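You operate a simulated robot arm through the tools that you are given. There is no shell and no other tool. Be economical: measure what you need, move in short steps, check, and stop when the job is done.

You run a simulated robot arm. Do the job below in one go: nothing can be reset, and whatever is moved stays where it is left.

TASK
Put things in order on the top of the dining table. At the end: the blue paint tub (marked "BLUE PAINT") from the top of the dining table is in the white bowl; the green glass from the top of the dining table stands where the grey clear glass stood; the grey clear glass stands where the white label (marked "RICE") stood; the white label from the top of the dining table stands on top of the grey empty jar; whatever was shut is shut again. Leave all else as you found it, and nothing knocked over.

The check looks at the end state, three seconds after you hand in, the way a careful person would. Anything else that was tipped, shoved, dropped, spilled or broken makes it a failure.

THE ROBOT
A 6-joint arm with a two-finger parallel gripper, fixed in place. Base frame: the origin is at the foot of the arm, x ahead of it, y to its left, z up; the work surface is at about z = 0. Readings come in m, rad, newtons and seconds.
With the tool pointing down near the work surface it reaches from about 0.12 to 0.5 m from the base axis. Its first joint turns from -1.257 to 1.257 rad. Payload 0.65 kg.
The TCP is the grasp point between the finger pads, 0.025 m short of the fingertips. In the tool frame z runs along the fingers and y along their closing line. Largest opening 0.076 m; finger width 0.018, thickness 0.01; the body of the gripper, 0.036 by 0.078 m, starts 0.045 m behind the TCP.
Orientation is that of the tool frame in the base frame, as a unit quaternion [w, x, y, z]. With the fingers straight down and closing along the base's y, the tool's x points along the base's -x, its y along +y and its z along -z.

THE INTERFACE
- The arm moves only by the tool step_arm. Its argument "series" is a list of rows, each an object of numbers (a shift or turn left out is 0, a gripper value left out holds the last): "tx", "ty", "tz": the shift along the tool's x, y, z in m; "rx", "ry", "rz": the turn, a rotation vector about the tool's x, y, z in rad; "claw": the opening, from 0 (shut) to 1 (fully open). In form: [{"tx": .., "ty": .., "tz": .., "rx": .., "ry": .., "rz": .., "claw": ..}, ...]. A call has 1 to 12 rows; each row is the pose to reach, as a shift and turn from the pose commanded when the call began, along the tool's axes at that moment. A row lasts 0.2 s, in which the tool goes at most 0.05 m and 0.15 rad; a call with a longer step from one row to the next is refused whole, and so is a gripper value outside its range. Where a pose cannot be reached the arm comes as near as it can. A force on the tool above 40 N (or 10 N above the force at the start of the call, whichever is more), or a blocked arm, ends the call early, and 0.2 s more pass. Each finger travels about 0.108 m/s and halts on what it meets, pressing with about 41 N; the grip force reading is that of the motor and also rises with nothing between the fingers. The clock runs only during rows and for 0.2 s after the last one: add rows that repeat a pose to give the fingers time. It gives the time, the measured TCP pose, the force on the tool (base axes), the opening and the grip force at its end, in the units of the frame above (readings bear some noise), with the torque about the TCP (base axes, N m) and any sound that the robot's microphone picked up.
- Cameras (640 x 400 px; columns grow to the right, rows downward): "scene" is fixed at [0.0384, 0.2683, 0.3902]; the picture's right is [-0.88, -0.47, 0.00], its down [-0.33, 0.63, -0.71] and it looks along [0.33, -0.63, -0.71] (base axes); focal length 214 px, centre (320, 200). "wrist" rides on the gripper at [0.058, 0.011, -0.081] in the tool frame; the picture's right is [-0.18, 0.98, 0.00], its down [-0.75, -0.14, -0.64] and it looks along [-0.63, -0.12, 0.77] (tool axes); focal length 243 px, centre (320, 200). There is no depth. A picture from a camera that has moved, and an enlarged one, comes with that camera's place and axes in the base frame and with its lens.
- snapshot(camera): a new picture of that camera. No time passes.
- zoom(camera, box): a new picture of the part [left, top, right, bottom] of that camera's present view, enlarged. No time passes.
- close_job(): hands the job in; it is judged then, once.

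Go step by step. Nothing tells you positions but the pictures and the camera data: compare them with the known pose of the tool, close in by small moves and look again before you grip or let go. The budget is 120 turns and 64 pictures, counting those below and the enlarged ones. Unless the task says otherwise, let go and move clear before handing in, and close with one line.

The tools are called after "Call:" as a command line: name --argument value ..., lists and objects as JSON in quotes. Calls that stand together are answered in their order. step_arm: Moves the arm, as the interface text tells. Its arguments: {"type":"object","properties":{"series":{"type":"array"}},"required":["series"]} The other tools are called the same way: snapshot (camera) takes a picture; zoom (camera, box) takes an enlarged picture of a part of a camera's view; close_job () hands the job in.

At the start:

```text
clock: 0.0
position: [0.1963, -0.2422, 0.316]
orientation: [0.001, 0.0, 1.0, 0.0]
force: [-0.1, 0.0, 0.5]
wrist_torque: [-0.03, 0.01, -0.02]
gripper_width: 0.0762
grip_force: 0.1
```

scene: 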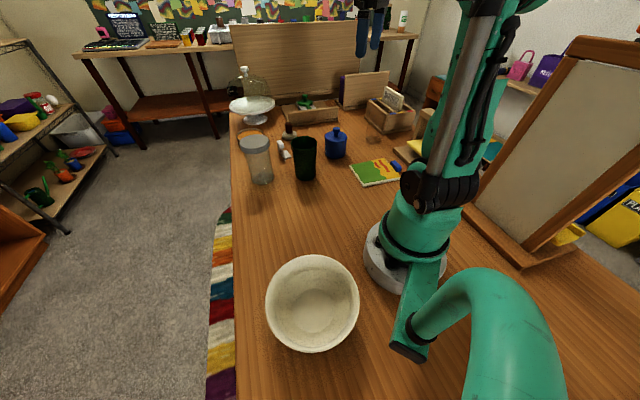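
wrist: 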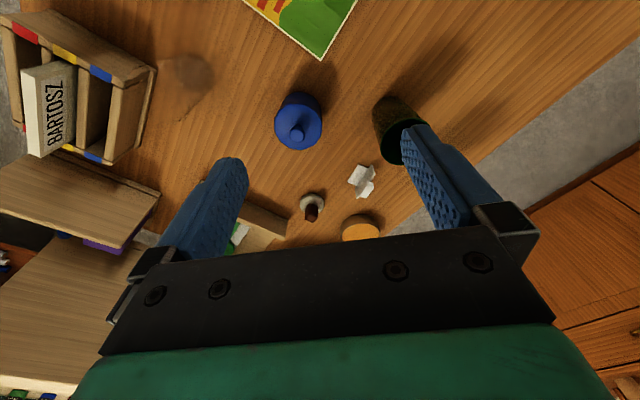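

I see the table with a clear glass/jar on the left, a dark green glass, a blue tub, small items, and a bowl near the camera. I will look closer first to identify each thing.

Call:
zoom --camera "scene" --box '[220, 60, 420, 200]'

Call:
zoom --camera "wrist" --box '[230, 60, 450, 260]'

```text
2.86 times, centred on (320, 130) of scene
camera zoom: at [0.0384, 0.2683, 0.3902], right [-0.88, -0.47, 0.0], down [-0.33, 0.63, -0.71], along [0.33, -0.63, -0.71], focal length 613 px, centre (320, 400)
```

zoom: 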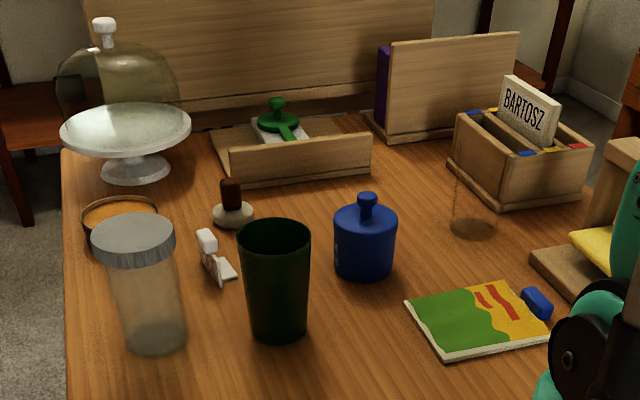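

```text
2.00 times, centred on (340, 160) of wrist
camera zoom: at [0.1391, -0.2331, 0.3959], right [0.18, 0.98, 0.0], down [0.75, -0.14, 0.64], along [0.63, -0.12, -0.77], focal length 485 px, centre (280, 280)
```

zoom: 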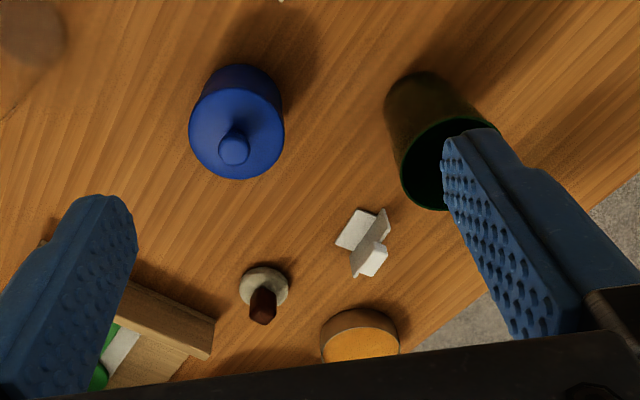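

Call:
zoom --camera "scene" --box '[265, 125, 315, 165]'

Call:
zoom --camera "wrist" --box '[330, 150, 400, 210]'

Call:
zoom --camera "scene" --box '[350, 95, 410, 145]'

```text
10.00 times, centred on (290, 145) of scene
camera zoom: at [0.0384, 0.2683, 0.3902], right [-0.88, -0.47, 0.0], down [-0.33, 0.63, -0.71], along [0.33, -0.63, -0.71], focal length 2145 px, centre (620, 750)
```

zoom: 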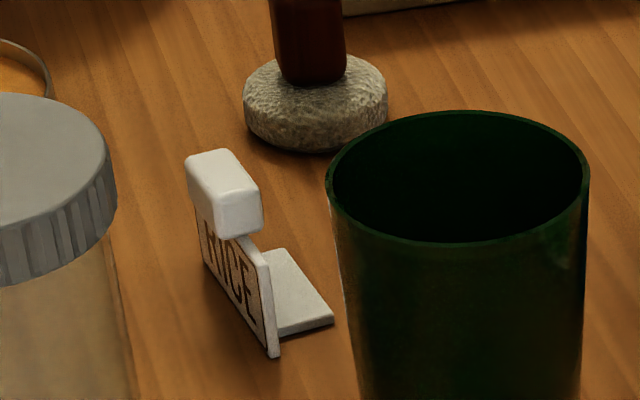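

```text
6.67 times, centred on (365, 180) of wrist
camera zoom: at [0.1391, -0.2331, 0.3959], right [0.18, 0.98, 0.0], down [0.75, -0.14, 0.64], along [0.63, -0.12, -0.77], focal length 1618 px, centre (20, 333)
```

zoom: 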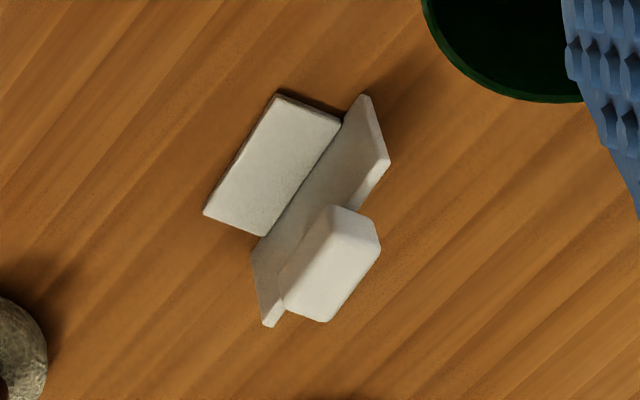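

```text
8.00 times, centred on (380, 120) of scene
camera zoom: at [0.0384, 0.2683, 0.3902], right [-0.88, -0.47, 0.0], down [-0.33, 0.63, -0.71], along [0.33, -0.63, -0.71], focal length 1716 px, centre (-160, 840)
```

zoom: 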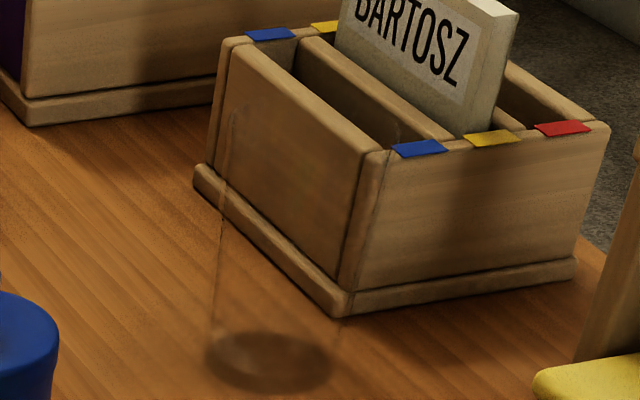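

The label is a small upright plate with a foot and a gripping block on top, near (0.42, -0.20); the grey jar is at about (0.40, -0.07), the clear glass at (0.19, -0.44), the green one at (0.31, -0.15), the tub at (0.28, -0.30) and the bowl at (0.10, 0.16). I move above the label first, with the fingers turned to close across its plate.

Call:
step_arm --series '[{"tx": -0.032, "ty": 0.0061, "tz": 0.0266, "rz": 0.087, "claw": 1}, {"tx": -0.064, "ty": 0.0123, "tz": 0.0531, "rz": 0.174}, {"tx": -0.096, "ty": 0.0184, "tz": 0.0797, "rz": 0.261}, {"tx": -0.128, "ty": 0.0246, "tz": 0.106, "rz": 0.348}, {"tx": -0.16, "ty": 0.0307, "tz": 0.133, "rz": 0.435}, {"tx": -0.192, "ty": 0.0369, "tz": 0.159, "rz": 0.522}, {"tx": -0.224, "ty": 0.043, "tz": 0.186, "rz": 0.607}, {"tx": -0.224, "ty": 0.043, "tz": 0.186, "rz": 0.607}]'

Call:
snapshot --camera "wrist"

Call:
snapshot --camera "scene"

```text
clock: 1.8
position: [0.4223, -0.1993, 0.1268]
orientation: [0.0, 0.301, 0.954, 0.0]
force: [0.4, 1.4, -0.3]
wrist_torque: [0.0, 0.02, 0.01]
gripper_width: 0.0762
grip_force: 0.1
```

```text
56 pictures are left
camera wrist: at [0.3819, -0.1574, 0.209], right [0.71, 0.7, 0.0], down [0.54, -0.55, 0.64], along [0.45, -0.46, -0.77], focal length 243 px, centre (320, 200)
```

wrist: 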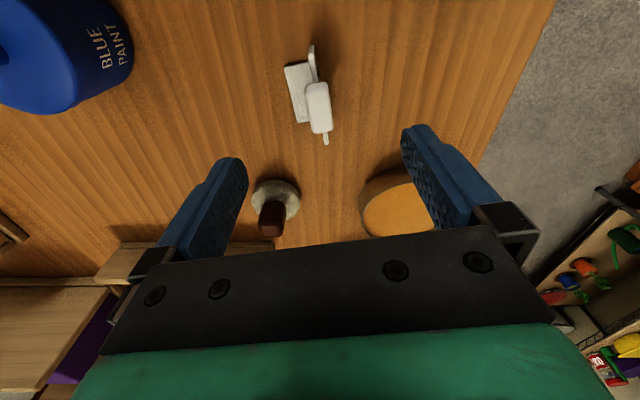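

```text
55 pictures are left
```

scene: 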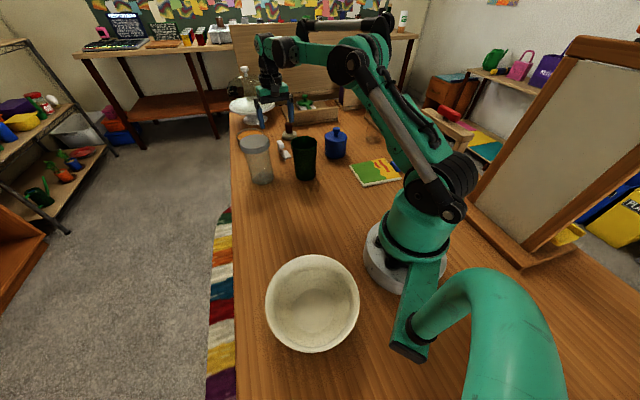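

The arm sits over the label and the block lies near (0.421, -0.200). I zoom to check its orientation.

Call:
zoom --camera "wrist" --box '[265, 35, 365, 155]'

```text
3.33 times, centred on (315, 95) of wrist
camera zoom: at [0.3819, -0.1574, 0.209], right [0.71, 0.7, 0.0], down [0.54, -0.55, 0.64], along [0.45, -0.46, -0.77], focal length 809 px, centre (337, 550)
```

zoom: 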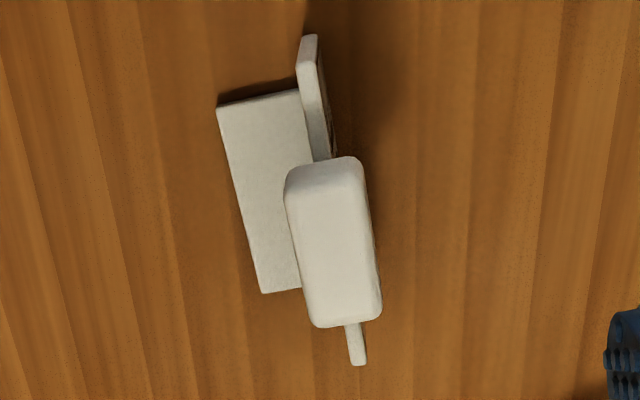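

Fingers are aligned with the plate. I descend and grip the block.

Call:
step_arm --series '[{"tz": 0.03}, {"tz": 0.06}, {"tz": 0.083}, {"tz": 0.083}, {"tz": 0.083, "claw": 0.4}, {"tz": 0.083, "claw": 0.2}, {"tz": 0.083, "claw": 0}, {"tz": 0.083, "claw": 0}]'

Call:
snapshot --camera "wrist"

```text
clock: 3.6
position: [0.4219, -0.2011, 0.0459]
orientation: [0.0, 0.299, 0.954, 0.0]
force: [-0.2, 1.0, 0.4]
wrist_torque: [0.0, 0.01, 0.03]
gripper_width: 0.0143
grip_force: 34.0
```

```text
53 pictures are left
camera wrist: at [0.3812, -0.1593, 0.1265], right [0.71, 0.7, 0.0], down [0.54, -0.55, 0.64], along [0.45, -0.46, -0.77], focal length 243 px, centre (320, 200)
```

wrist: 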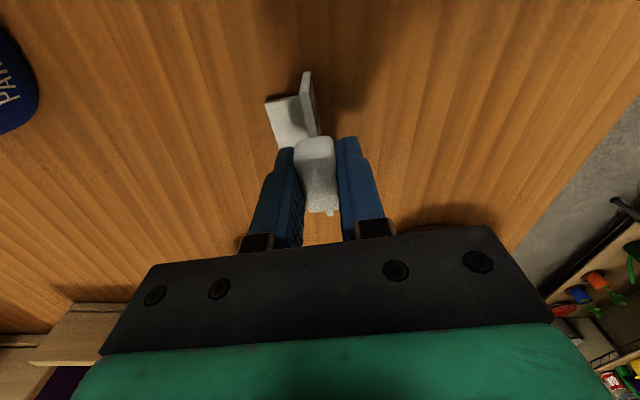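

The label is gripped (14 mm). I lift it well clear and carry it above the jar.

Call:
step_arm --series '[{"tz": -0.04}, {"tz": -0.085}, {"tz": -0.13}, {"tz": -0.17}, {"tx": 0.022, "ty": 0.026, "tz": -0.17}, {"tx": 0.045, "ty": 0.051, "tz": -0.17}, {"tx": 0.067, "ty": 0.077, "tz": -0.17}, {"tx": 0.09, "ty": 0.102, "tz": -0.17}, {"tx": 0.09, "ty": 0.102, "tz": -0.17}]'

Call:
snapshot --camera "wrist"

Call:
zoom --camera "scene" --box '[220, 90, 320, 190]'

```text
clock: 5.6
position: [0.4046, -0.0641, 0.216]
orientation: [-0.001, 0.298, 0.954, 0.0]
force: [-0.9, 0.9, 0.2]
wrist_torque: [-0.01, 0.0, 0.0]
gripper_width: 0.0146
grip_force: 34.3
out of reach, approached as far as the arm can: row 4
```

```text
52 pictures are left
camera wrist: at [0.363, -0.0227, 0.2966], right [0.71, 0.7, 0.0], down [0.54, -0.55, 0.64], along [0.45, -0.46, -0.77], focal length 243 px, centre (320, 200)
```

wrist: 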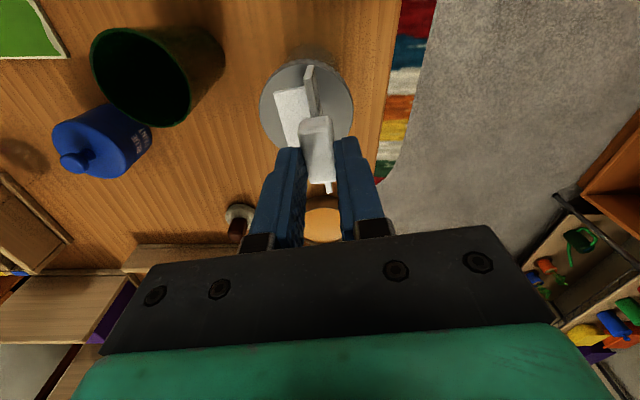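

```text
4.00 times, centred on (270, 140) of scene
camera zoom: at [0.0384, 0.2683, 0.3902], right [-0.88, -0.47, 0.0], down [-0.33, 0.63, -0.71], along [0.33, -0.63, -0.71], focal length 858 px, centre (520, 440)
```

zoom: 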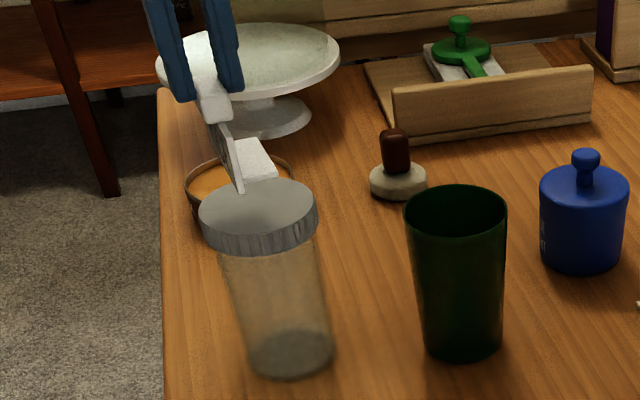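

The jar lid is centred near (0.400, -0.0735), top about 0.119 high, and the label's foot is above its middle. I lower most of the way and look.

Call:
step_arm --series '[{"tz": 0.02}, {"tz": 0.035}, {"tz": 0.043}, {"tz": 0.043}]'

Call:
zoom --camera "scene" --box '[230, 100, 290, 150]'

```text
clock: 6.6
position: [0.4053, -0.0641, 0.1736]
orientation: [0.0, 0.299, 0.954, 0.0]
force: [0.3, 3.7, 29.8]
wrist_torque: [0.08, 0.04, 0.02]
gripper_width: 0.0144
grip_force: 34.2
```

```text
8.00 times, centred on (260, 125) of scene
camera zoom: at [0.0383, 0.2683, 0.3902], right [-0.88, -0.47, 0.0], down [-0.33, 0.63, -0.71], along [0.33, -0.63, -0.71], focal length 1716 px, centre (800, 800)
```

zoom: 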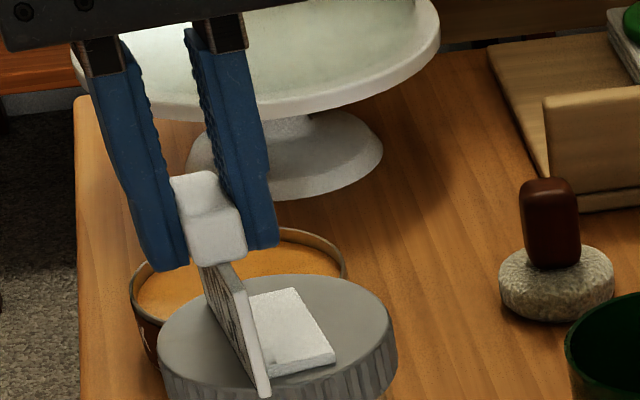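

The foot has touched the lid, but the plate's near corner sits close to the lid's edge. I lift a few mm, shift about 6 mm toward the far side and set it down again more gently.

Call:
step_arm --series '[{"tz": -0.006}, {"tz": -0.008}, {"tx": -0.0043, "ty": -0.0043, "tz": -0.008}, {"tx": -0.0043, "ty": -0.0043, "tz": -0.004}, {"tx": -0.0043, "ty": -0.0043, "tz": -0.0025}, {"tx": -0.0043, "ty": -0.0043, "tz": -0.0025}]'

Call:
zoom --camera "scene" --box '[230, 110, 290, 160]'

```text
clock: 8.0
position: [0.4066, -0.0714, 0.1772]
orientation: [0.0, 0.299, 0.954, 0.0]
force: [-0.7, -0.9, -0.4]
wrist_torque: [-0.01, 0.0, -0.03]
gripper_width: 0.0144
grip_force: 34.1
```

```text
8.00 times, centred on (260, 135) of scene
camera zoom: at [0.0384, 0.2683, 0.3902], right [-0.88, -0.47, 0.0], down [-0.33, 0.63, -0.71], along [0.33, -0.63, -0.71], focal length 1716 px, centre (800, 720)
```

zoom: 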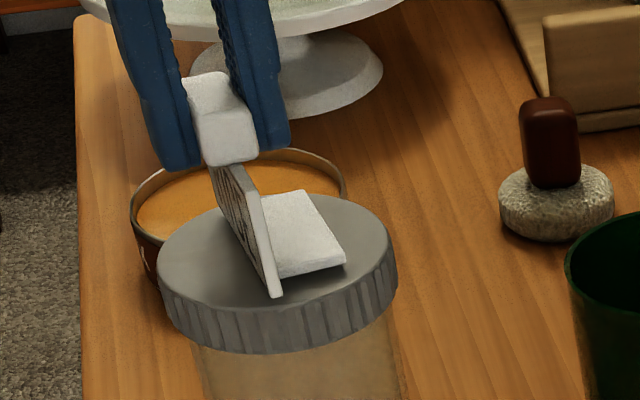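

Now it is well centred but not quite touching. I lower by about a millimetre or two.

Call:
step_arm --series '[{"tz": 0.0007}, {"tz": 0.0014}, {"tz": 0.0014}]'

```text
clock: 8.8
position: [0.4061, -0.0711, 0.1743]
orientation: [0.0, 0.299, 0.954, -0.001]
force: [0.4, -0.3, -0.1]
wrist_torque: [0.04, -0.01, 0.0]
gripper_width: 0.0143
grip_force: 34.2
```

Call:
step_arm --series '[{"tz": 0.0005}, {"tz": 0.0009}, {"tz": 0.0009}]'

```text
clock: 9.6
position: [0.4072, -0.0709, 0.1736]
orientation: [-0.001, 0.299, 0.954, 0.0]
force: [-0.4, 0.4, 3.1]
wrist_torque: [-0.04, 0.02, 0.0]
gripper_width: 0.0144
grip_force: 33.9
```

Light contact of 3 N, so the label stands on the lid. I open the fingers and rise straight up.

Call:
step_arm --series '[{"claw": 0.25}, {"claw": 0.4}, {"claw": 0.6}, {"claw": 0.6}, {"tz": -0.02}, {"tz": -0.04}, {"tz": -0.06}]'

Call:
snapshot --camera "scene"

Call:
zoom --camera "scene" --box '[230, 100, 300, 190]'

```text
clock: 11.2
position: [0.4061, -0.0699, 0.2353]
orientation: [0.0, 0.299, 0.954, 0.0]
force: [0.6, 0.1, -0.2]
wrist_torque: [0.02, -0.02, -0.03]
gripper_width: 0.0456
grip_force: 0.0
```

```text
48 pictures are left
```

scene: 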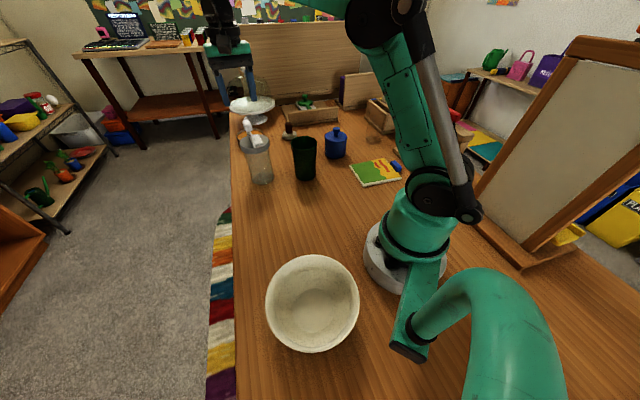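

```text
4.44 times, centred on (265, 145) of scene
camera zoom: at [0.0384, 0.2683, 0.3902], right [-0.88, -0.47, 0.0], down [-0.33, 0.63, -0.71], along [0.33, -0.63, -0.71], focal length 953 px, centre (564, 444)
```

zoom: 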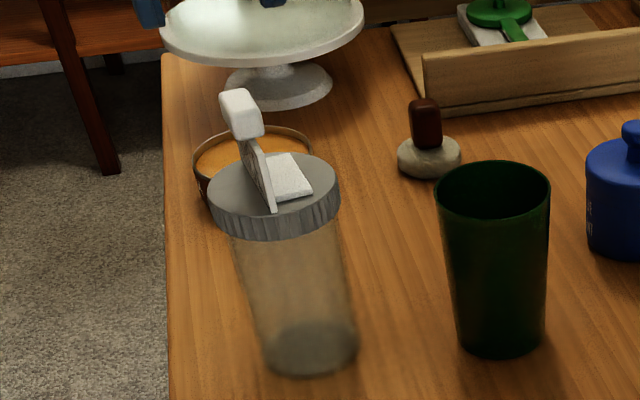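

The label stands on the jar. Next is the clear glass: I move above it with the fingers turned to close roughly along x, away from the wooden box.

Call:
step_arm --series '[{"tx": -0.0014, "ty": -0.0458, "tz": 0.005, "rz": 0.0614, "claw": 1}, {"tx": -0.0028, "ty": -0.0916, "tz": 0.01, "rz": 0.123}, {"tx": -0.0041, "ty": -0.1375, "tz": 0.015, "rz": 0.184}, {"tx": -0.0055, "ty": -0.1833, "tz": 0.02, "rz": 0.246}, {"tx": -0.0069, "ty": -0.2291, "tz": 0.025, "rz": 0.307}, {"tx": -0.0083, "ty": -0.2749, "tz": 0.03, "rz": 0.369}, {"tx": -0.0096, "ty": -0.3208, "tz": 0.035, "rz": 0.43}, {"tx": -0.011, "ty": -0.3666, "tz": 0.04, "rz": 0.491}, {"tx": -0.0124, "ty": -0.4124, "tz": 0.045, "rz": 0.553}, {"tx": -0.0124, "ty": -0.4124, "tz": 0.045, "rz": 0.553}]'

Call:
snapshot --camera "wrist"

```text
clock: 13.4
position: [0.182, -0.4173, 0.1883]
orientation: [0.0, 0.548, 0.836, 0.0]
force: [0.4, 0.8, -0.6]
wrist_torque: [-0.03, -0.02, 0.04]
gripper_width: 0.076
grip_force: 0.2
```

```text
46 pictures are left
camera wrist: at [0.1694, -0.3597, 0.2687], right [0.97, 0.22, 0.0], down [0.17, -0.75, 0.64], along [0.14, -0.63, -0.77], focal length 243 px, centre (320, 200)
```

wrist: 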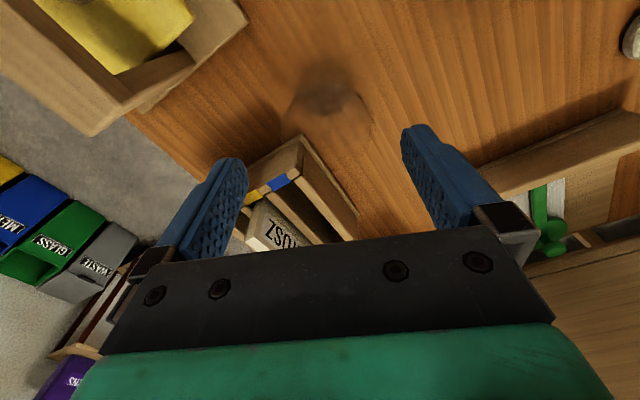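

Call:
zoom --camera "wrist" --box '[250, 40, 410, 180]'

```text
2.86 times, centred on (330, 110) of wrist
camera zoom: at [0.1694, -0.3597, 0.2687], right [0.97, 0.22, 0.0], down [0.17, -0.75, 0.64], along [0.14, -0.63, -0.77], focal length 693 px, centre (291, 457)
```

zoom: 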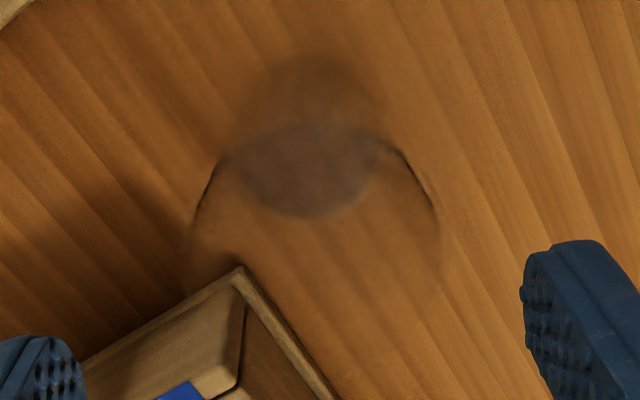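

The clear glass shows faintly: base and rim give a centre near (0.192, -0.430), about 0.105 tall and 0.063 wide at the rim. I centre over it, with the tips staying just above the rim, and look again.

Call:
step_arm --series '[{"tx": -0.0155, "ty": 0.0042, "tz": 0.01}, {"tx": -0.0155, "ty": 0.0042, "tz": 0.037}, {"tx": -0.0155, "ty": 0.0042, "tz": 0.037}]'

Call:
zoom --camera "wrist" --box '[220, 40, 420, 180]'

Call:
zoom --camera "scene" --box '[340, 80, 410, 150]'

```text
clock: 14.2
position: [0.1917, -0.4268, 0.15]
orientation: [0.0, 0.548, 0.836, 0.001]
force: [-0.2, 0.7, 0.8]
wrist_torque: [0.01, -0.04, -0.04]
gripper_width: 0.0762
grip_force: 0.0
```

```text
2.86 times, centred on (320, 110) of wrist
camera zoom: at [0.1786, -0.3699, 0.2315], right [0.97, 0.22, 0.0], down [0.17, -0.75, 0.64], along [0.14, -0.63, -0.77], focal length 693 px, centre (320, 457)
```

zoom: 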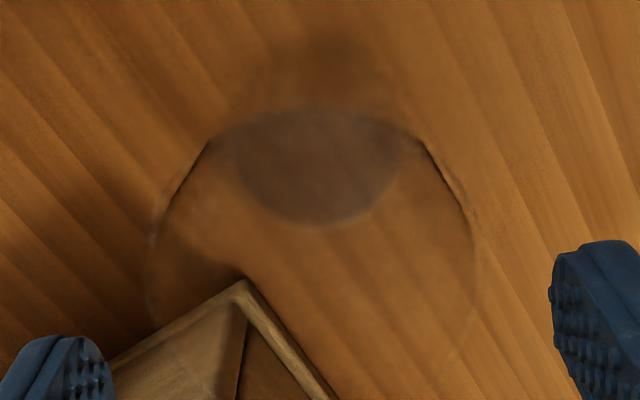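

```text
5.71 times, centred on (375, 115) of scene
camera zoom: at [0.0384, 0.2683, 0.3902], right [-0.88, -0.47, 0.0], down [-0.33, 0.63, -0.71], along [0.33, -0.63, -0.71], focal length 1226 px, centre (6, 686)
```

zoom: 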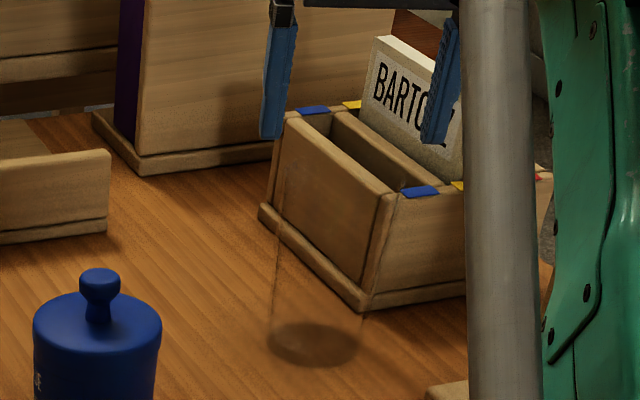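

Rim and base agree on a centre within about 2 mm of the gripper. I make the small correction, go down and close gently.

Call:
step_arm --series '[{"tx": -0.002, "ty": -0.002, "tz": 0.0}, {"tx": -0.002, "ty": -0.002, "tz": 0.025}, {"tx": -0.002, "ty": -0.002, "tz": 0.05}, {"tx": -0.002, "ty": -0.002, "tz": 0.078}, {"tx": -0.002, "ty": -0.002, "tz": 0.078}]'

Call:
zoom --camera "scene" --box '[340, 80, 410, 150]'

```text
clock: 15.4
position: [0.1892, -0.431, 0.0735]
orientation: [0.0, 0.548, 0.837, 0.0]
force: [-0.4, -0.2, -0.3]
wrist_torque: [0.02, -0.03, -0.01]
gripper_width: 0.0762
grip_force: 0.1
```

```text
5.71 times, centred on (375, 115) of scene
camera zoom: at [0.0384, 0.2683, 0.3902], right [-0.88, -0.47, 0.0], down [-0.33, 0.63, -0.71], along [0.33, -0.63, -0.71], focal length 1226 px, centre (6, 686)
```

zoom: 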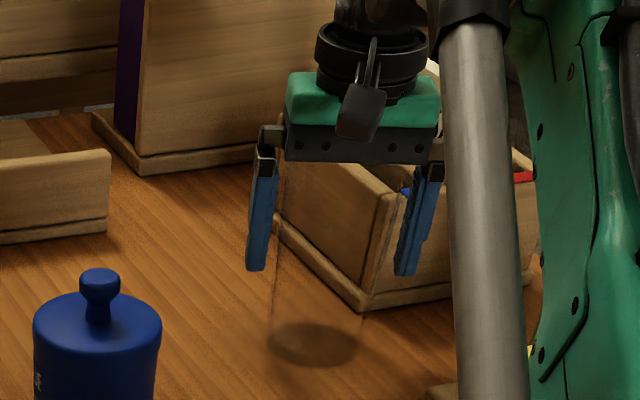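

Call:
step_arm --series '[{"claw": 0.9}, {"claw": 0.8}, {"claw": 0.72}, {"claw": 0.68}, {"claw": 0.68}]'

```text
clock: 16.6
position: [0.1907, -0.4311, 0.0738]
orientation: [0.0, 0.548, 0.836, 0.0]
force: [-0.8, 1.1, -0.4]
wrist_torque: [0.05, -0.03, 0.0]
gripper_width: 0.067
grip_force: 40.9
```

The glass is held (67 mm wide at grip height). I lift it straight, then inward and up, and carry it high over the tub toward the label's old spot.

Call:
step_arm --series '[{"tz": -0.02}, {"tz": -0.045}, {"tx": 0.0276, "ty": 0.0005, "tz": -0.08}, {"tx": 0.0552, "ty": 0.001, "tz": -0.116}, {"tx": 0.0706, "ty": 0.0386, "tz": -0.119, "rz": -0.117}, {"tx": 0.0861, "ty": 0.0762, "tz": -0.121, "rz": -0.234}, {"tx": 0.1015, "ty": 0.1139, "tz": -0.124, "rz": -0.35}, {"tx": 0.117, "ty": 0.1515, "tz": -0.126, "rz": -0.467}, {"tx": 0.1324, "ty": 0.1891, "tz": -0.129, "rz": -0.584}, {"tx": 0.1478, "ty": 0.2267, "tz": -0.131, "rz": -0.7}, {"tx": 0.1478, "ty": 0.2267, "tz": -0.131, "rz": -0.7}]'

Call:
snapshot --camera "wrist"

Call:
snapshot --camera "scene"

```text
clock: 19.0
position: [0.3352, -0.2048, 0.2097]
orientation: [0.0, 0.227, 0.974, -0.001]
force: [0.7, 0.2, -1.4]
wrist_torque: [0.0, 0.06, -0.02]
gripper_width: 0.0669
grip_force: 40.8
```

```text
41 pictures are left
camera wrist: at [0.2895, -0.1699, 0.29], right [0.6, 0.8, 0.0], down [0.61, -0.46, 0.64], along [0.51, -0.39, -0.77], focal length 243 px, centre (320, 200)
```

wrist: 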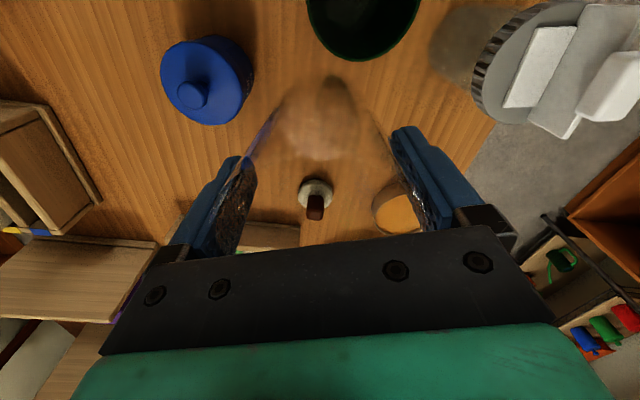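

```text
40 pictures are left
```

scene: 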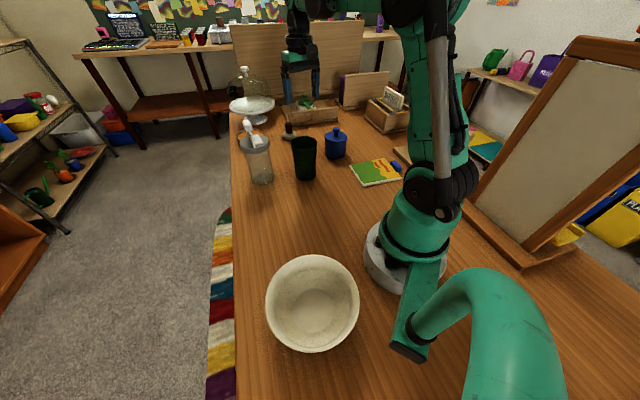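

The glass is carried clear of everything. I move over the label's old place and go down to about 8 mm above the table.

Call:
step_arm --series '[{"tx": -0.025, "ty": 0.012, "tz": 0.003}, {"tx": -0.05, "ty": 0.024, "tz": 0.02}, {"tx": -0.0749, "ty": 0.0358, "tz": 0.045}, {"tx": -0.0749, "ty": 0.0358, "tz": 0.08}, {"tx": -0.0749, "ty": 0.0358, "tz": 0.11}, {"tx": -0.0749, "ty": 0.0358, "tz": 0.127}, {"tx": -0.0749, "ty": 0.0358, "tz": 0.127}]'

Call:
zoom --camera "scene" --box '[230, 90, 350, 190]'

```text
clock: 20.6
position: [0.4199, -0.2076, 0.0777]
orientation: [0.0, 0.228, 0.974, 0.0]
force: [-0.5, 1.1, -2.4]
wrist_torque: [0.03, 0.01, -0.05]
gripper_width: 0.0669
grip_force: 41.2
```

```text
4.00 times, centred on (290, 140) of scene
camera zoom: at [0.0384, 0.2683, 0.3902], right [-0.88, -0.47, 0.0], down [-0.33, 0.63, -0.71], along [0.33, -0.63, -0.71], focal length 858 px, centre (440, 440)
```

zoom: 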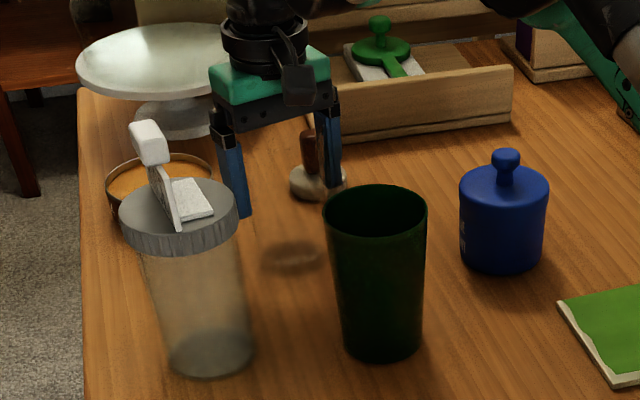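

About 4 mm remain. I lower in small steps until contact.

Call:
step_arm --series '[{"tz": 0.0015}, {"tz": 0.003}, {"tz": 0.003}]'

```text
clock: 21.4
position: [0.4226, -0.2066, 0.0739]
orientation: [0.0, 0.227, 0.974, -0.001]
force: [-0.1, -0.1, -1.9]
wrist_torque: [0.0, 0.0, 0.0]
gripper_width: 0.067
grip_force: 41.0
```

Call:
step_arm --series '[{"tz": 0.0007}, {"tz": 0.0012}, {"tz": 0.0012}]'

```text
clock: 22.2
position: [0.4206, -0.2059, 0.0738]
orientation: [0.0, 0.229, 0.974, 0.0]
force: [-0.1, 0.1, -2.0]
wrist_torque: [0.01, 0.0, -0.02]
gripper_width: 0.067
grip_force: 41.2
```

Call:
step_arm --series '[{"tz": 0.0007}, {"tz": 0.0012}, {"tz": 0.0012}]'

```text
clock: 23.0
position: [0.4225, -0.2059, 0.0733]
orientation: [0.0, 0.227, 0.974, 0.001]
force: [4.3, 7.8, 29.2]
wrist_torque: [-0.11, 0.06, 0.02]
gripper_width: 0.067
grip_force: 41.1
```

Contact. I ease off half a millimetre and open fully.

Call:
step_arm --series '[{"tz": -0.0006}, {"tz": -0.0006}, {"tz": -0.0006, "claw": 0.95}, {"tz": -0.0006, "claw": 1}, {"tz": -0.0006, "claw": 1}]'

Call:
zoom --camera "wrist" --box '[220, 40, 420, 240]'

```text
clock: 24.2
position: [0.422, -0.2058, 0.0731]
orientation: [0.0, 0.229, 0.974, 0.0]
force: [-0.4, 1.7, -0.5]
wrist_torque: [-0.02, 0.02, -0.02]
gripper_width: 0.0759
grip_force: 0.1
```

```text
2.00 times, centred on (320, 140) of wrist
camera zoom: at [0.3749, -0.1721, 0.1535], right [0.6, 0.8, 0.0], down [0.61, -0.46, 0.64], along [0.51, -0.39, -0.77], focal length 485 px, centre (320, 320)
```

zoom: 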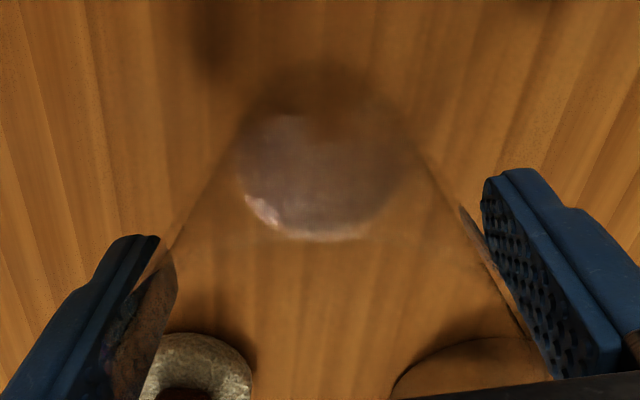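

The clear glass stands at (0.422, -0.207), its base centred under the TCP. I rise straight up and move over the green glass.

Call:
step_arm --series '[{"tz": -0.02}, {"tz": -0.05}, {"tz": -0.08}, {"tx": 0.04, "ty": 0.001, "tz": -0.1}, {"tx": 0.085, "ty": 0.002, "tz": -0.11}, {"tx": 0.1297, "ty": 0.003, "tz": -0.115}, {"tx": 0.1297, "ty": 0.003, "tz": -0.115}]'

Call:
zoom --camera "wrist" --box '[220, 20, 420, 180]'

Call:
snapshot --camera "scene"

```text
clock: 25.8
position: [0.3068, -0.1455, 0.187]
orientation: [0.0, 0.228, 0.974, 0.0]
force: [0.9, -0.1, 0.0]
wrist_torque: [0.0, 0.0, 0.0]
gripper_width: 0.0759
grip_force: 0.0
```

```text
2.50 times, centred on (320, 100) of wrist
camera zoom: at [0.2604, -0.111, 0.269], right [0.6, 0.8, 0.0], down [0.61, -0.46, 0.64], along [0.51, -0.39, -0.77], focal length 606 px, centre (320, 450)
```

zoom: 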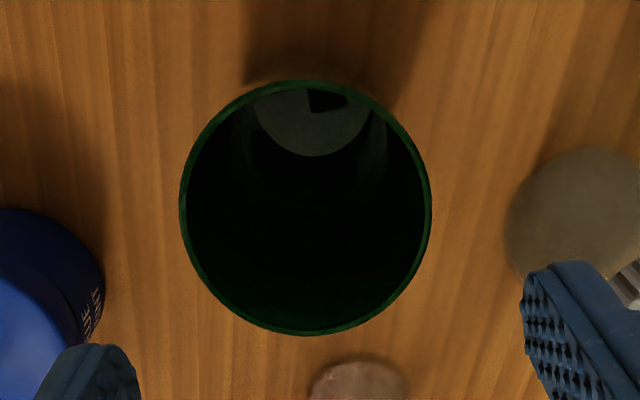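

```text
36 pictures are left
```

scene: 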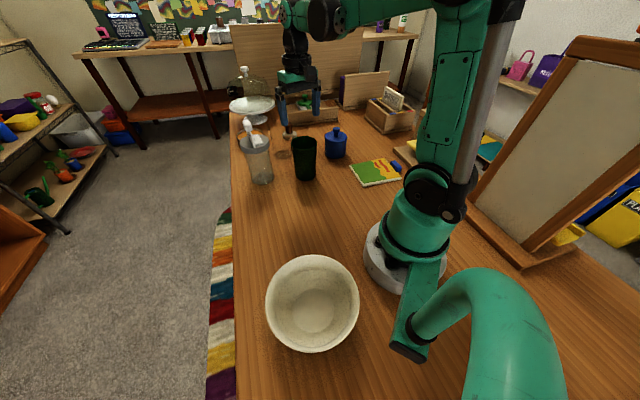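

The green rim's centre is about 3 mm off across the fingers; I correct this, lower to just above the rim and check.

Call:
step_arm --series '[{"tx": 0.003, "ty": -0.003, "tz": 0.01}, {"tx": 0.003, "ty": -0.003, "tz": 0.042}, {"tx": 0.003, "ty": -0.003, "tz": 0.042}]'

Call:
snapshot --camera "wrist"

```text
clock: 26.6
position: [0.3062, -0.15, 0.1465]
orientation: [0.0, 0.228, 0.974, 0.0]
force: [-0.1, -0.5, 0.2]
wrist_torque: [0.01, 0.0, 0.01]
gripper_width: 0.076
grip_force: 0.0
```

```text
35 pictures are left
camera wrist: at [0.259, -0.1153, 0.2267], right [0.6, 0.8, 0.0], down [0.61, -0.46, 0.64], along [0.51, -0.39, -0.77], focal length 243 px, centre (320, 200)
```

wrist: 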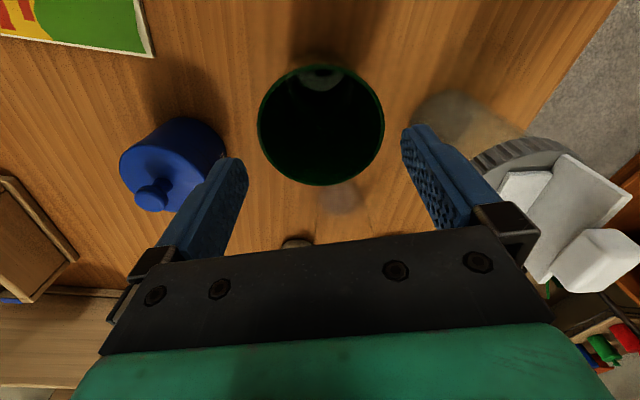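

Centred across the fingers within about 1 mm. I go down and grip.

Call:
step_arm --series '[{"tx": 0.002, "ty": 0.001, "tz": 0.02}, {"tx": 0.002, "ty": 0.001, "tz": 0.045}, {"tx": 0.002, "ty": 0.001, "tz": 0.073}, {"tx": 0.002, "ty": 0.001, "tz": 0.073}, {"tx": 0.002, "ty": 0.001, "tz": 0.073, "claw": 0.9}, {"tx": 0.002, "ty": 0.001, "tz": 0.073, "claw": 0.8}, {"tx": 0.002, "ty": 0.001, "tz": 0.073, "claw": 0.68}, {"tx": 0.002, "ty": 0.001, "tz": 0.073, "claw": 0.68}]'

Call:
zoom --camera "scene" --box '[240, 90, 370, 190]'

```text
clock: 28.4
position: [0.301, -0.1453, 0.0755]
orientation: [0.0, 0.227, 0.974, 0.0]
force: [0.2, 0.8, 0.0]
wrist_torque: [-0.02, 0.03, -0.03]
gripper_width: 0.0669
grip_force: 41.2
```

```text
4.00 times, centred on (305, 140) of scene
camera zoom: at [0.0384, 0.2683, 0.3902], right [-0.88, -0.47, 0.0], down [-0.33, 0.63, -0.71], along [0.33, -0.63, -0.71], focal length 858 px, centre (380, 440)
```

zoom: 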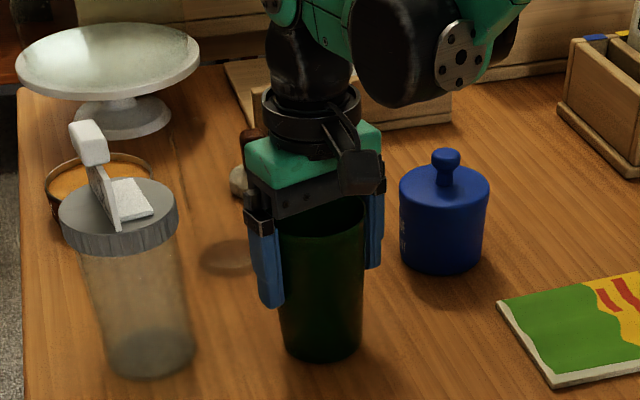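

The green glass is held. I lift it, then carry it high to just short of the clear glass's old place.

Call:
step_arm --series '[{"tz": -0.04}, {"tz": -0.085}, {"tz": -0.125}, {"tx": 0.0023, "ty": -0.0448, "tz": -0.125, "rz": 0.117}, {"tx": 0.0045, "ty": -0.0896, "tz": -0.125, "rz": 0.234}, {"tx": 0.0068, "ty": -0.1344, "tz": -0.125, "rz": 0.351}, {"tx": 0.0091, "ty": -0.1791, "tz": -0.125, "rz": 0.468}, {"tx": 0.0113, "ty": -0.2239, "tz": -0.125, "rz": 0.585}, {"tx": 0.0136, "ty": -0.2687, "tz": -0.125, "rz": 0.703}, {"tx": 0.0136, "ty": -0.2687, "tz": -0.125, "rz": 0.703}]'

Call:
snapshot --camera "wrist"

```text
clock: 30.6
position: [0.1705, -0.3815, 0.1975]
orientation: [0.0, 0.55, 0.835, 0.001]
force: [0.1, 1.1, -2.3]
wrist_torque: [0.01, -0.02, -0.02]
gripper_width: 0.0668
grip_force: 41.1
```

```text
33 pictures are left
camera wrist: at [0.1592, -0.3253, 0.2783], right [0.98, 0.22, 0.0], down [0.17, -0.75, 0.64], along [0.14, -0.63, -0.77], focal length 243 px, centre (320, 200)
```

wrist: 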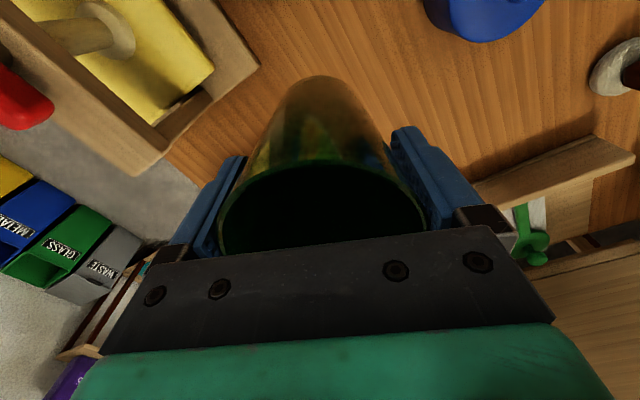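

I complete the move over the old place and lower to several mm above the table.

Call:
step_arm --series '[{"tx": -0.027, "ty": -0.0005, "tz": 0.036}, {"tx": -0.0537, "ty": -0.0011, "tz": 0.07}, {"tx": -0.0537, "ty": -0.0011, "tz": 0.1}, {"tx": -0.0537, "ty": -0.0011, "tz": 0.116}, {"tx": -0.0537, "ty": -0.0011, "tz": 0.116}]'

Call:
zoom --camera "scene" --box '[340, 80, 410, 150]'

```text
clock: 31.8
position: [0.1899, -0.4335, 0.0802]
orientation: [0.0, 0.549, 0.836, 0.001]
force: [0.0, 0.7, -1.8]
wrist_torque: [0.03, -0.01, -0.01]
gripper_width: 0.0667
grip_force: 41.3
```

```text
5.71 times, centred on (375, 115) of scene
camera zoom: at [0.0384, 0.2683, 0.3902], right [-0.88, -0.47, 0.0], down [-0.33, 0.63, -0.71], along [0.33, -0.63, -0.71], focal length 1226 px, centre (6, 686)
```

zoom: 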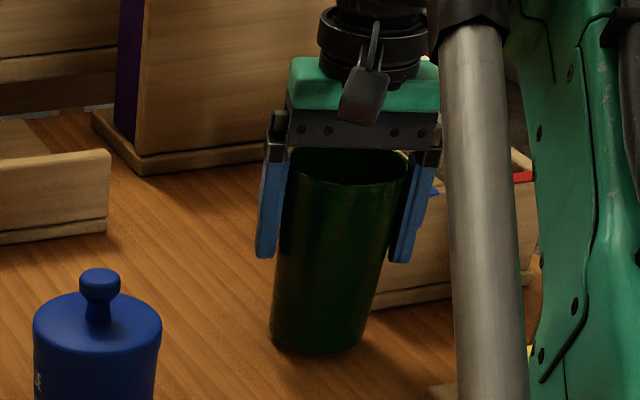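

The position matches the old spot in the picture. I lower to contact.

Call:
step_arm --series '[{"tx": 0.001, "tz": 0.002}, {"tx": 0.001, "tz": 0.0045}, {"tx": 0.001, "tz": 0.0045}]'

```text
clock: 32.6
position: [0.1917, -0.4322, 0.0773]
orientation: [-0.001, 0.549, 0.836, -0.001]
force: [1.4, 0.3, -2.6]
wrist_torque: [0.01, 0.02, 0.03]
gripper_width: 0.0669
grip_force: 41.0
```

Call:
step_arm --series '[{"tz": 0.0008}, {"tz": 0.0015}, {"tz": 0.0015}]'

```text
clock: 33.4
position: [0.1896, -0.4308, 0.0762]
orientation: [0.0, 0.549, 0.836, 0.0]
force: [-1.1, -0.3, -1.3]
wrist_torque: [0.0, -0.02, -0.02]
gripper_width: 0.0671
grip_force: 41.1
```

Call:
step_arm --series '[{"tz": 0.0006}, {"tz": 0.001}, {"tz": 0.001}]'

```text
clock: 34.2
position: [0.19, -0.4309, 0.0742]
orientation: [0.001, 0.549, 0.836, -0.001]
force: [1.8, -3.7, 13.1]
wrist_torque: [-0.07, -0.47, -0.07]
gripper_width: 0.0667
grip_force: 40.7
```

Contact at 13 N. I open the fingers fully and rise.

Call:
step_arm --series '[{"tz": -0.0003}, {"tz": -0.0003, "claw": 0.94}, {"tz": -0.0003, "claw": 1}, {"tz": -0.0003, "claw": 1}, {"tz": -0.02}, {"tz": -0.045}, {"tz": -0.07}, {"tx": 0.02, "tz": -0.095}, {"tx": 0.045, "tz": -0.125}]'

Call:
snapshot --camera "wrist"

Call:
zoom --camera "scene" --box '[310, 80, 410, 170]'

```text
clock: 36.2
position: [0.1729, -0.3885, 0.2006]
orientation: [-0.001, 0.549, 0.836, -0.001]
force: [-0.5, -0.3, 0.1]
wrist_torque: [0.0, -0.01, -0.03]
gripper_width: 0.076
grip_force: 0.0
```

```text
31 pictures are left
camera wrist: at [0.1603, -0.3321, 0.2797], right [0.98, 0.22, 0.0], down [0.17, -0.75, 0.64], along [0.14, -0.63, -0.77], focal length 243 px, centre (320, 200)
```

wrist: 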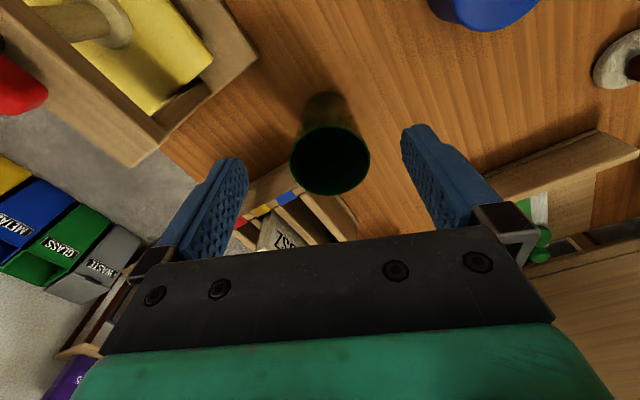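

```text
4.44 times, centred on (360, 125) of scene
camera zoom: at [0.0384, 0.2683, 0.3902], right [-0.88, -0.47, 0.0], down [-0.33, 0.63, -0.71], along [0.33, -0.63, -0.71], focal length 953 px, centre (142, 533)
```

zoom: 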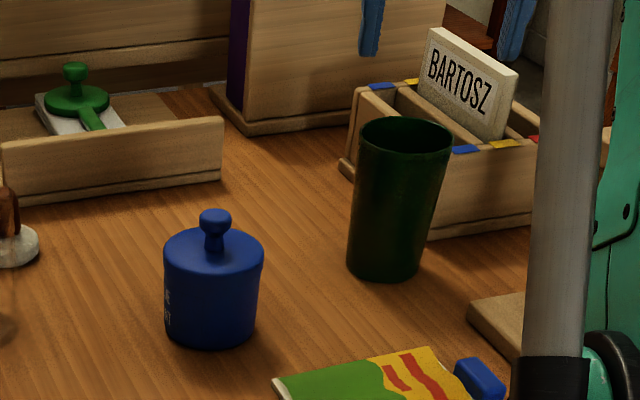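

The green glass stands in place. Next is the blue tub; I inspect it for a lid seam before choosing the grip.

Call:
zoom --camera "scene" --box '[320, 120, 355, 165]'

Call:
zoom --camera "scene" --box '[250, 240, 380, 360]'

```text
8.89 times, centred on (338, 142) of scene
camera zoom: at [0.0384, 0.2683, 0.3902], right [-0.88, -0.47, 0.0], down [-0.33, 0.63, -0.71], along [0.33, -0.63, -0.71], focal length 1906 px, centre (164, 711)
```

zoom: 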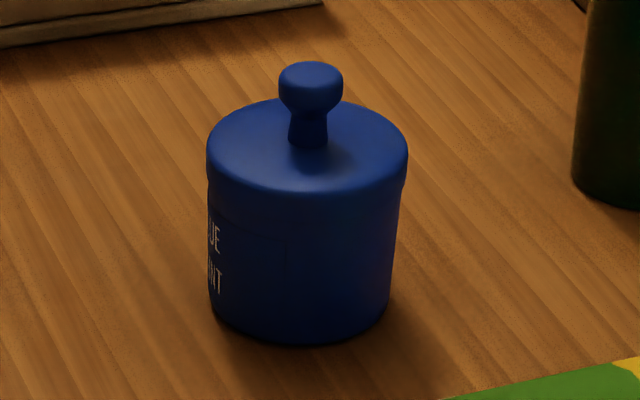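

```text
3.33 times, centred on (315, 300) of scene
camera zoom: at [0.0384, 0.2683, 0.3902], right [-0.88, -0.47, 0.0], down [-0.33, 0.63, -0.71], along [0.33, -0.63, -0.71], focal length 715 px, centre (337, -133)
```

zoom: 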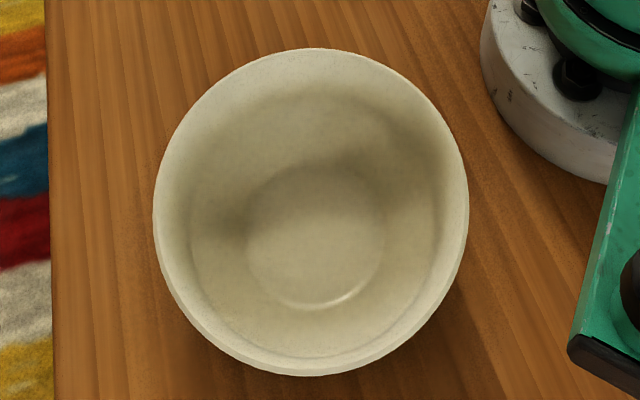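

There is a knob on top (head about z 0.07–0.085). I move over the tub and view it from the wrist.

Call:
step_arm --series '[{"tx": 0.009, "ty": 0.0341, "tz": 0, "rz": -0.087}, {"tx": 0.0179, "ty": 0.0682, "tz": 0.005, "rz": -0.174}, {"tx": 0.0269, "ty": 0.1023, "tz": 0.015, "rz": -0.261}, {"tx": 0.0358, "ty": 0.1364, "tz": 0.025, "rz": -0.348}, {"tx": 0.0358, "ty": 0.1364, "tz": 0.025, "rz": -0.348}]'

Call:
snapshot --camera "wrist"

```text
clock: 37.4
position: [0.2836, -0.3022, 0.1717]
orientation: [0.001, 0.395, 0.919, 0.0]
force: [1.1, -0.4, -0.2]
wrist_torque: [-0.01, 0.01, -0.04]
gripper_width: 0.0758
grip_force: 0.2
```

```text
27 pictures are left
camera wrist: at [0.2527, -0.2536, 0.2527], right [0.84, 0.54, 0.0], down [0.41, -0.64, 0.64], along [0.35, -0.54, -0.77], focal length 243 px, centre (320, 200)
```

wrist: 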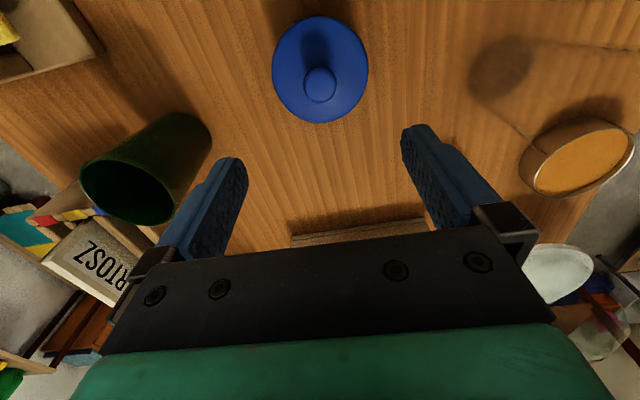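

Combining both views, the tub's centre is at (0.277, -0.290), lid top near z 0.064 and knob head near z 0.085. I shift, lower near it and check.

Call:
step_arm --series '[{"tx": 0.0134, "ty": 0.0036, "tz": 0.0, "claw": 0.7}, {"tx": 0.0134, "ty": 0.0036, "tz": 0.035}, {"tx": 0.0134, "ty": 0.0036, "tz": 0.065}, {"tx": 0.0134, "ty": 0.0036, "tz": 0.073}, {"tx": 0.0134, "ty": 0.0036, "tz": 0.073}]'

Call:
zoom --camera "scene" --box '[310, 100, 370, 160]'

Call:
snapshot --camera "wrist"

```text
clock: 38.6
position: [0.2747, -0.2903, 0.1024]
orientation: [0.001, 0.396, 0.918, 0.0]
force: [-0.5, 0.1, -0.4]
wrist_torque: [-0.01, -0.03, -0.01]
gripper_width: 0.0529
grip_force: 0.0
```

```text
6.67 times, centred on (340, 130) of scene
camera zoom: at [0.0384, 0.2683, 0.3902], right [-0.88, -0.47, 0.0], down [-0.33, 0.63, -0.71], along [0.33, -0.63, -0.71], focal length 1430 px, centre (187, 667)
```

zoom: 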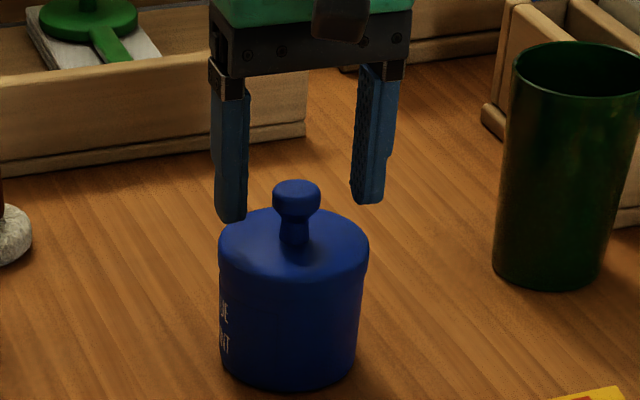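

```text
25 pictures are left
camera wrist: at [0.2435, -0.2414, 0.1831], right [0.84, 0.54, 0.0], down [0.41, -0.64, 0.64], along [0.35, -0.54, -0.77], focal length 243 px, centre (320, 200)
```

wrist: 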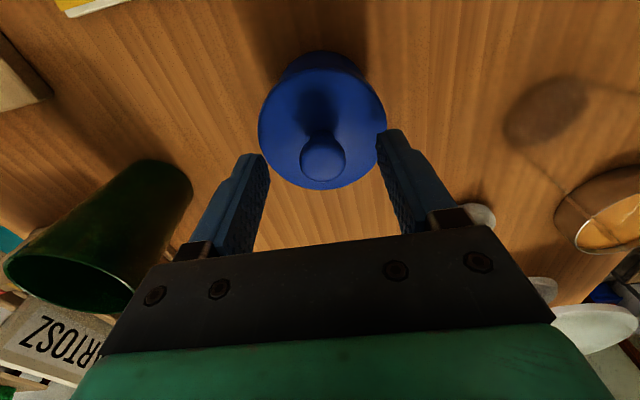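

The knob is right between the fingers. I lower a bit more, keeping the tips above the lid, and close on the knob.

Call:
step_arm --series '[{"tz": 0.004}, {"tz": 0.008}, {"tz": 0.008, "claw": 0.5}, {"tz": 0.008, "claw": 0.35}, {"tz": 0.008, "claw": 0.15}, {"tz": 0.008, "claw": 0.15}]'

```text
clock: 40.0
position: [0.2758, -0.2896, 0.0937]
orientation: [0.001, 0.397, 0.918, 0.0]
force: [0.1, -0.4, -0.1]
wrist_torque: [-0.02, -0.01, 0.0]
gripper_width: 0.019
grip_force: 36.7
heard: snap
```

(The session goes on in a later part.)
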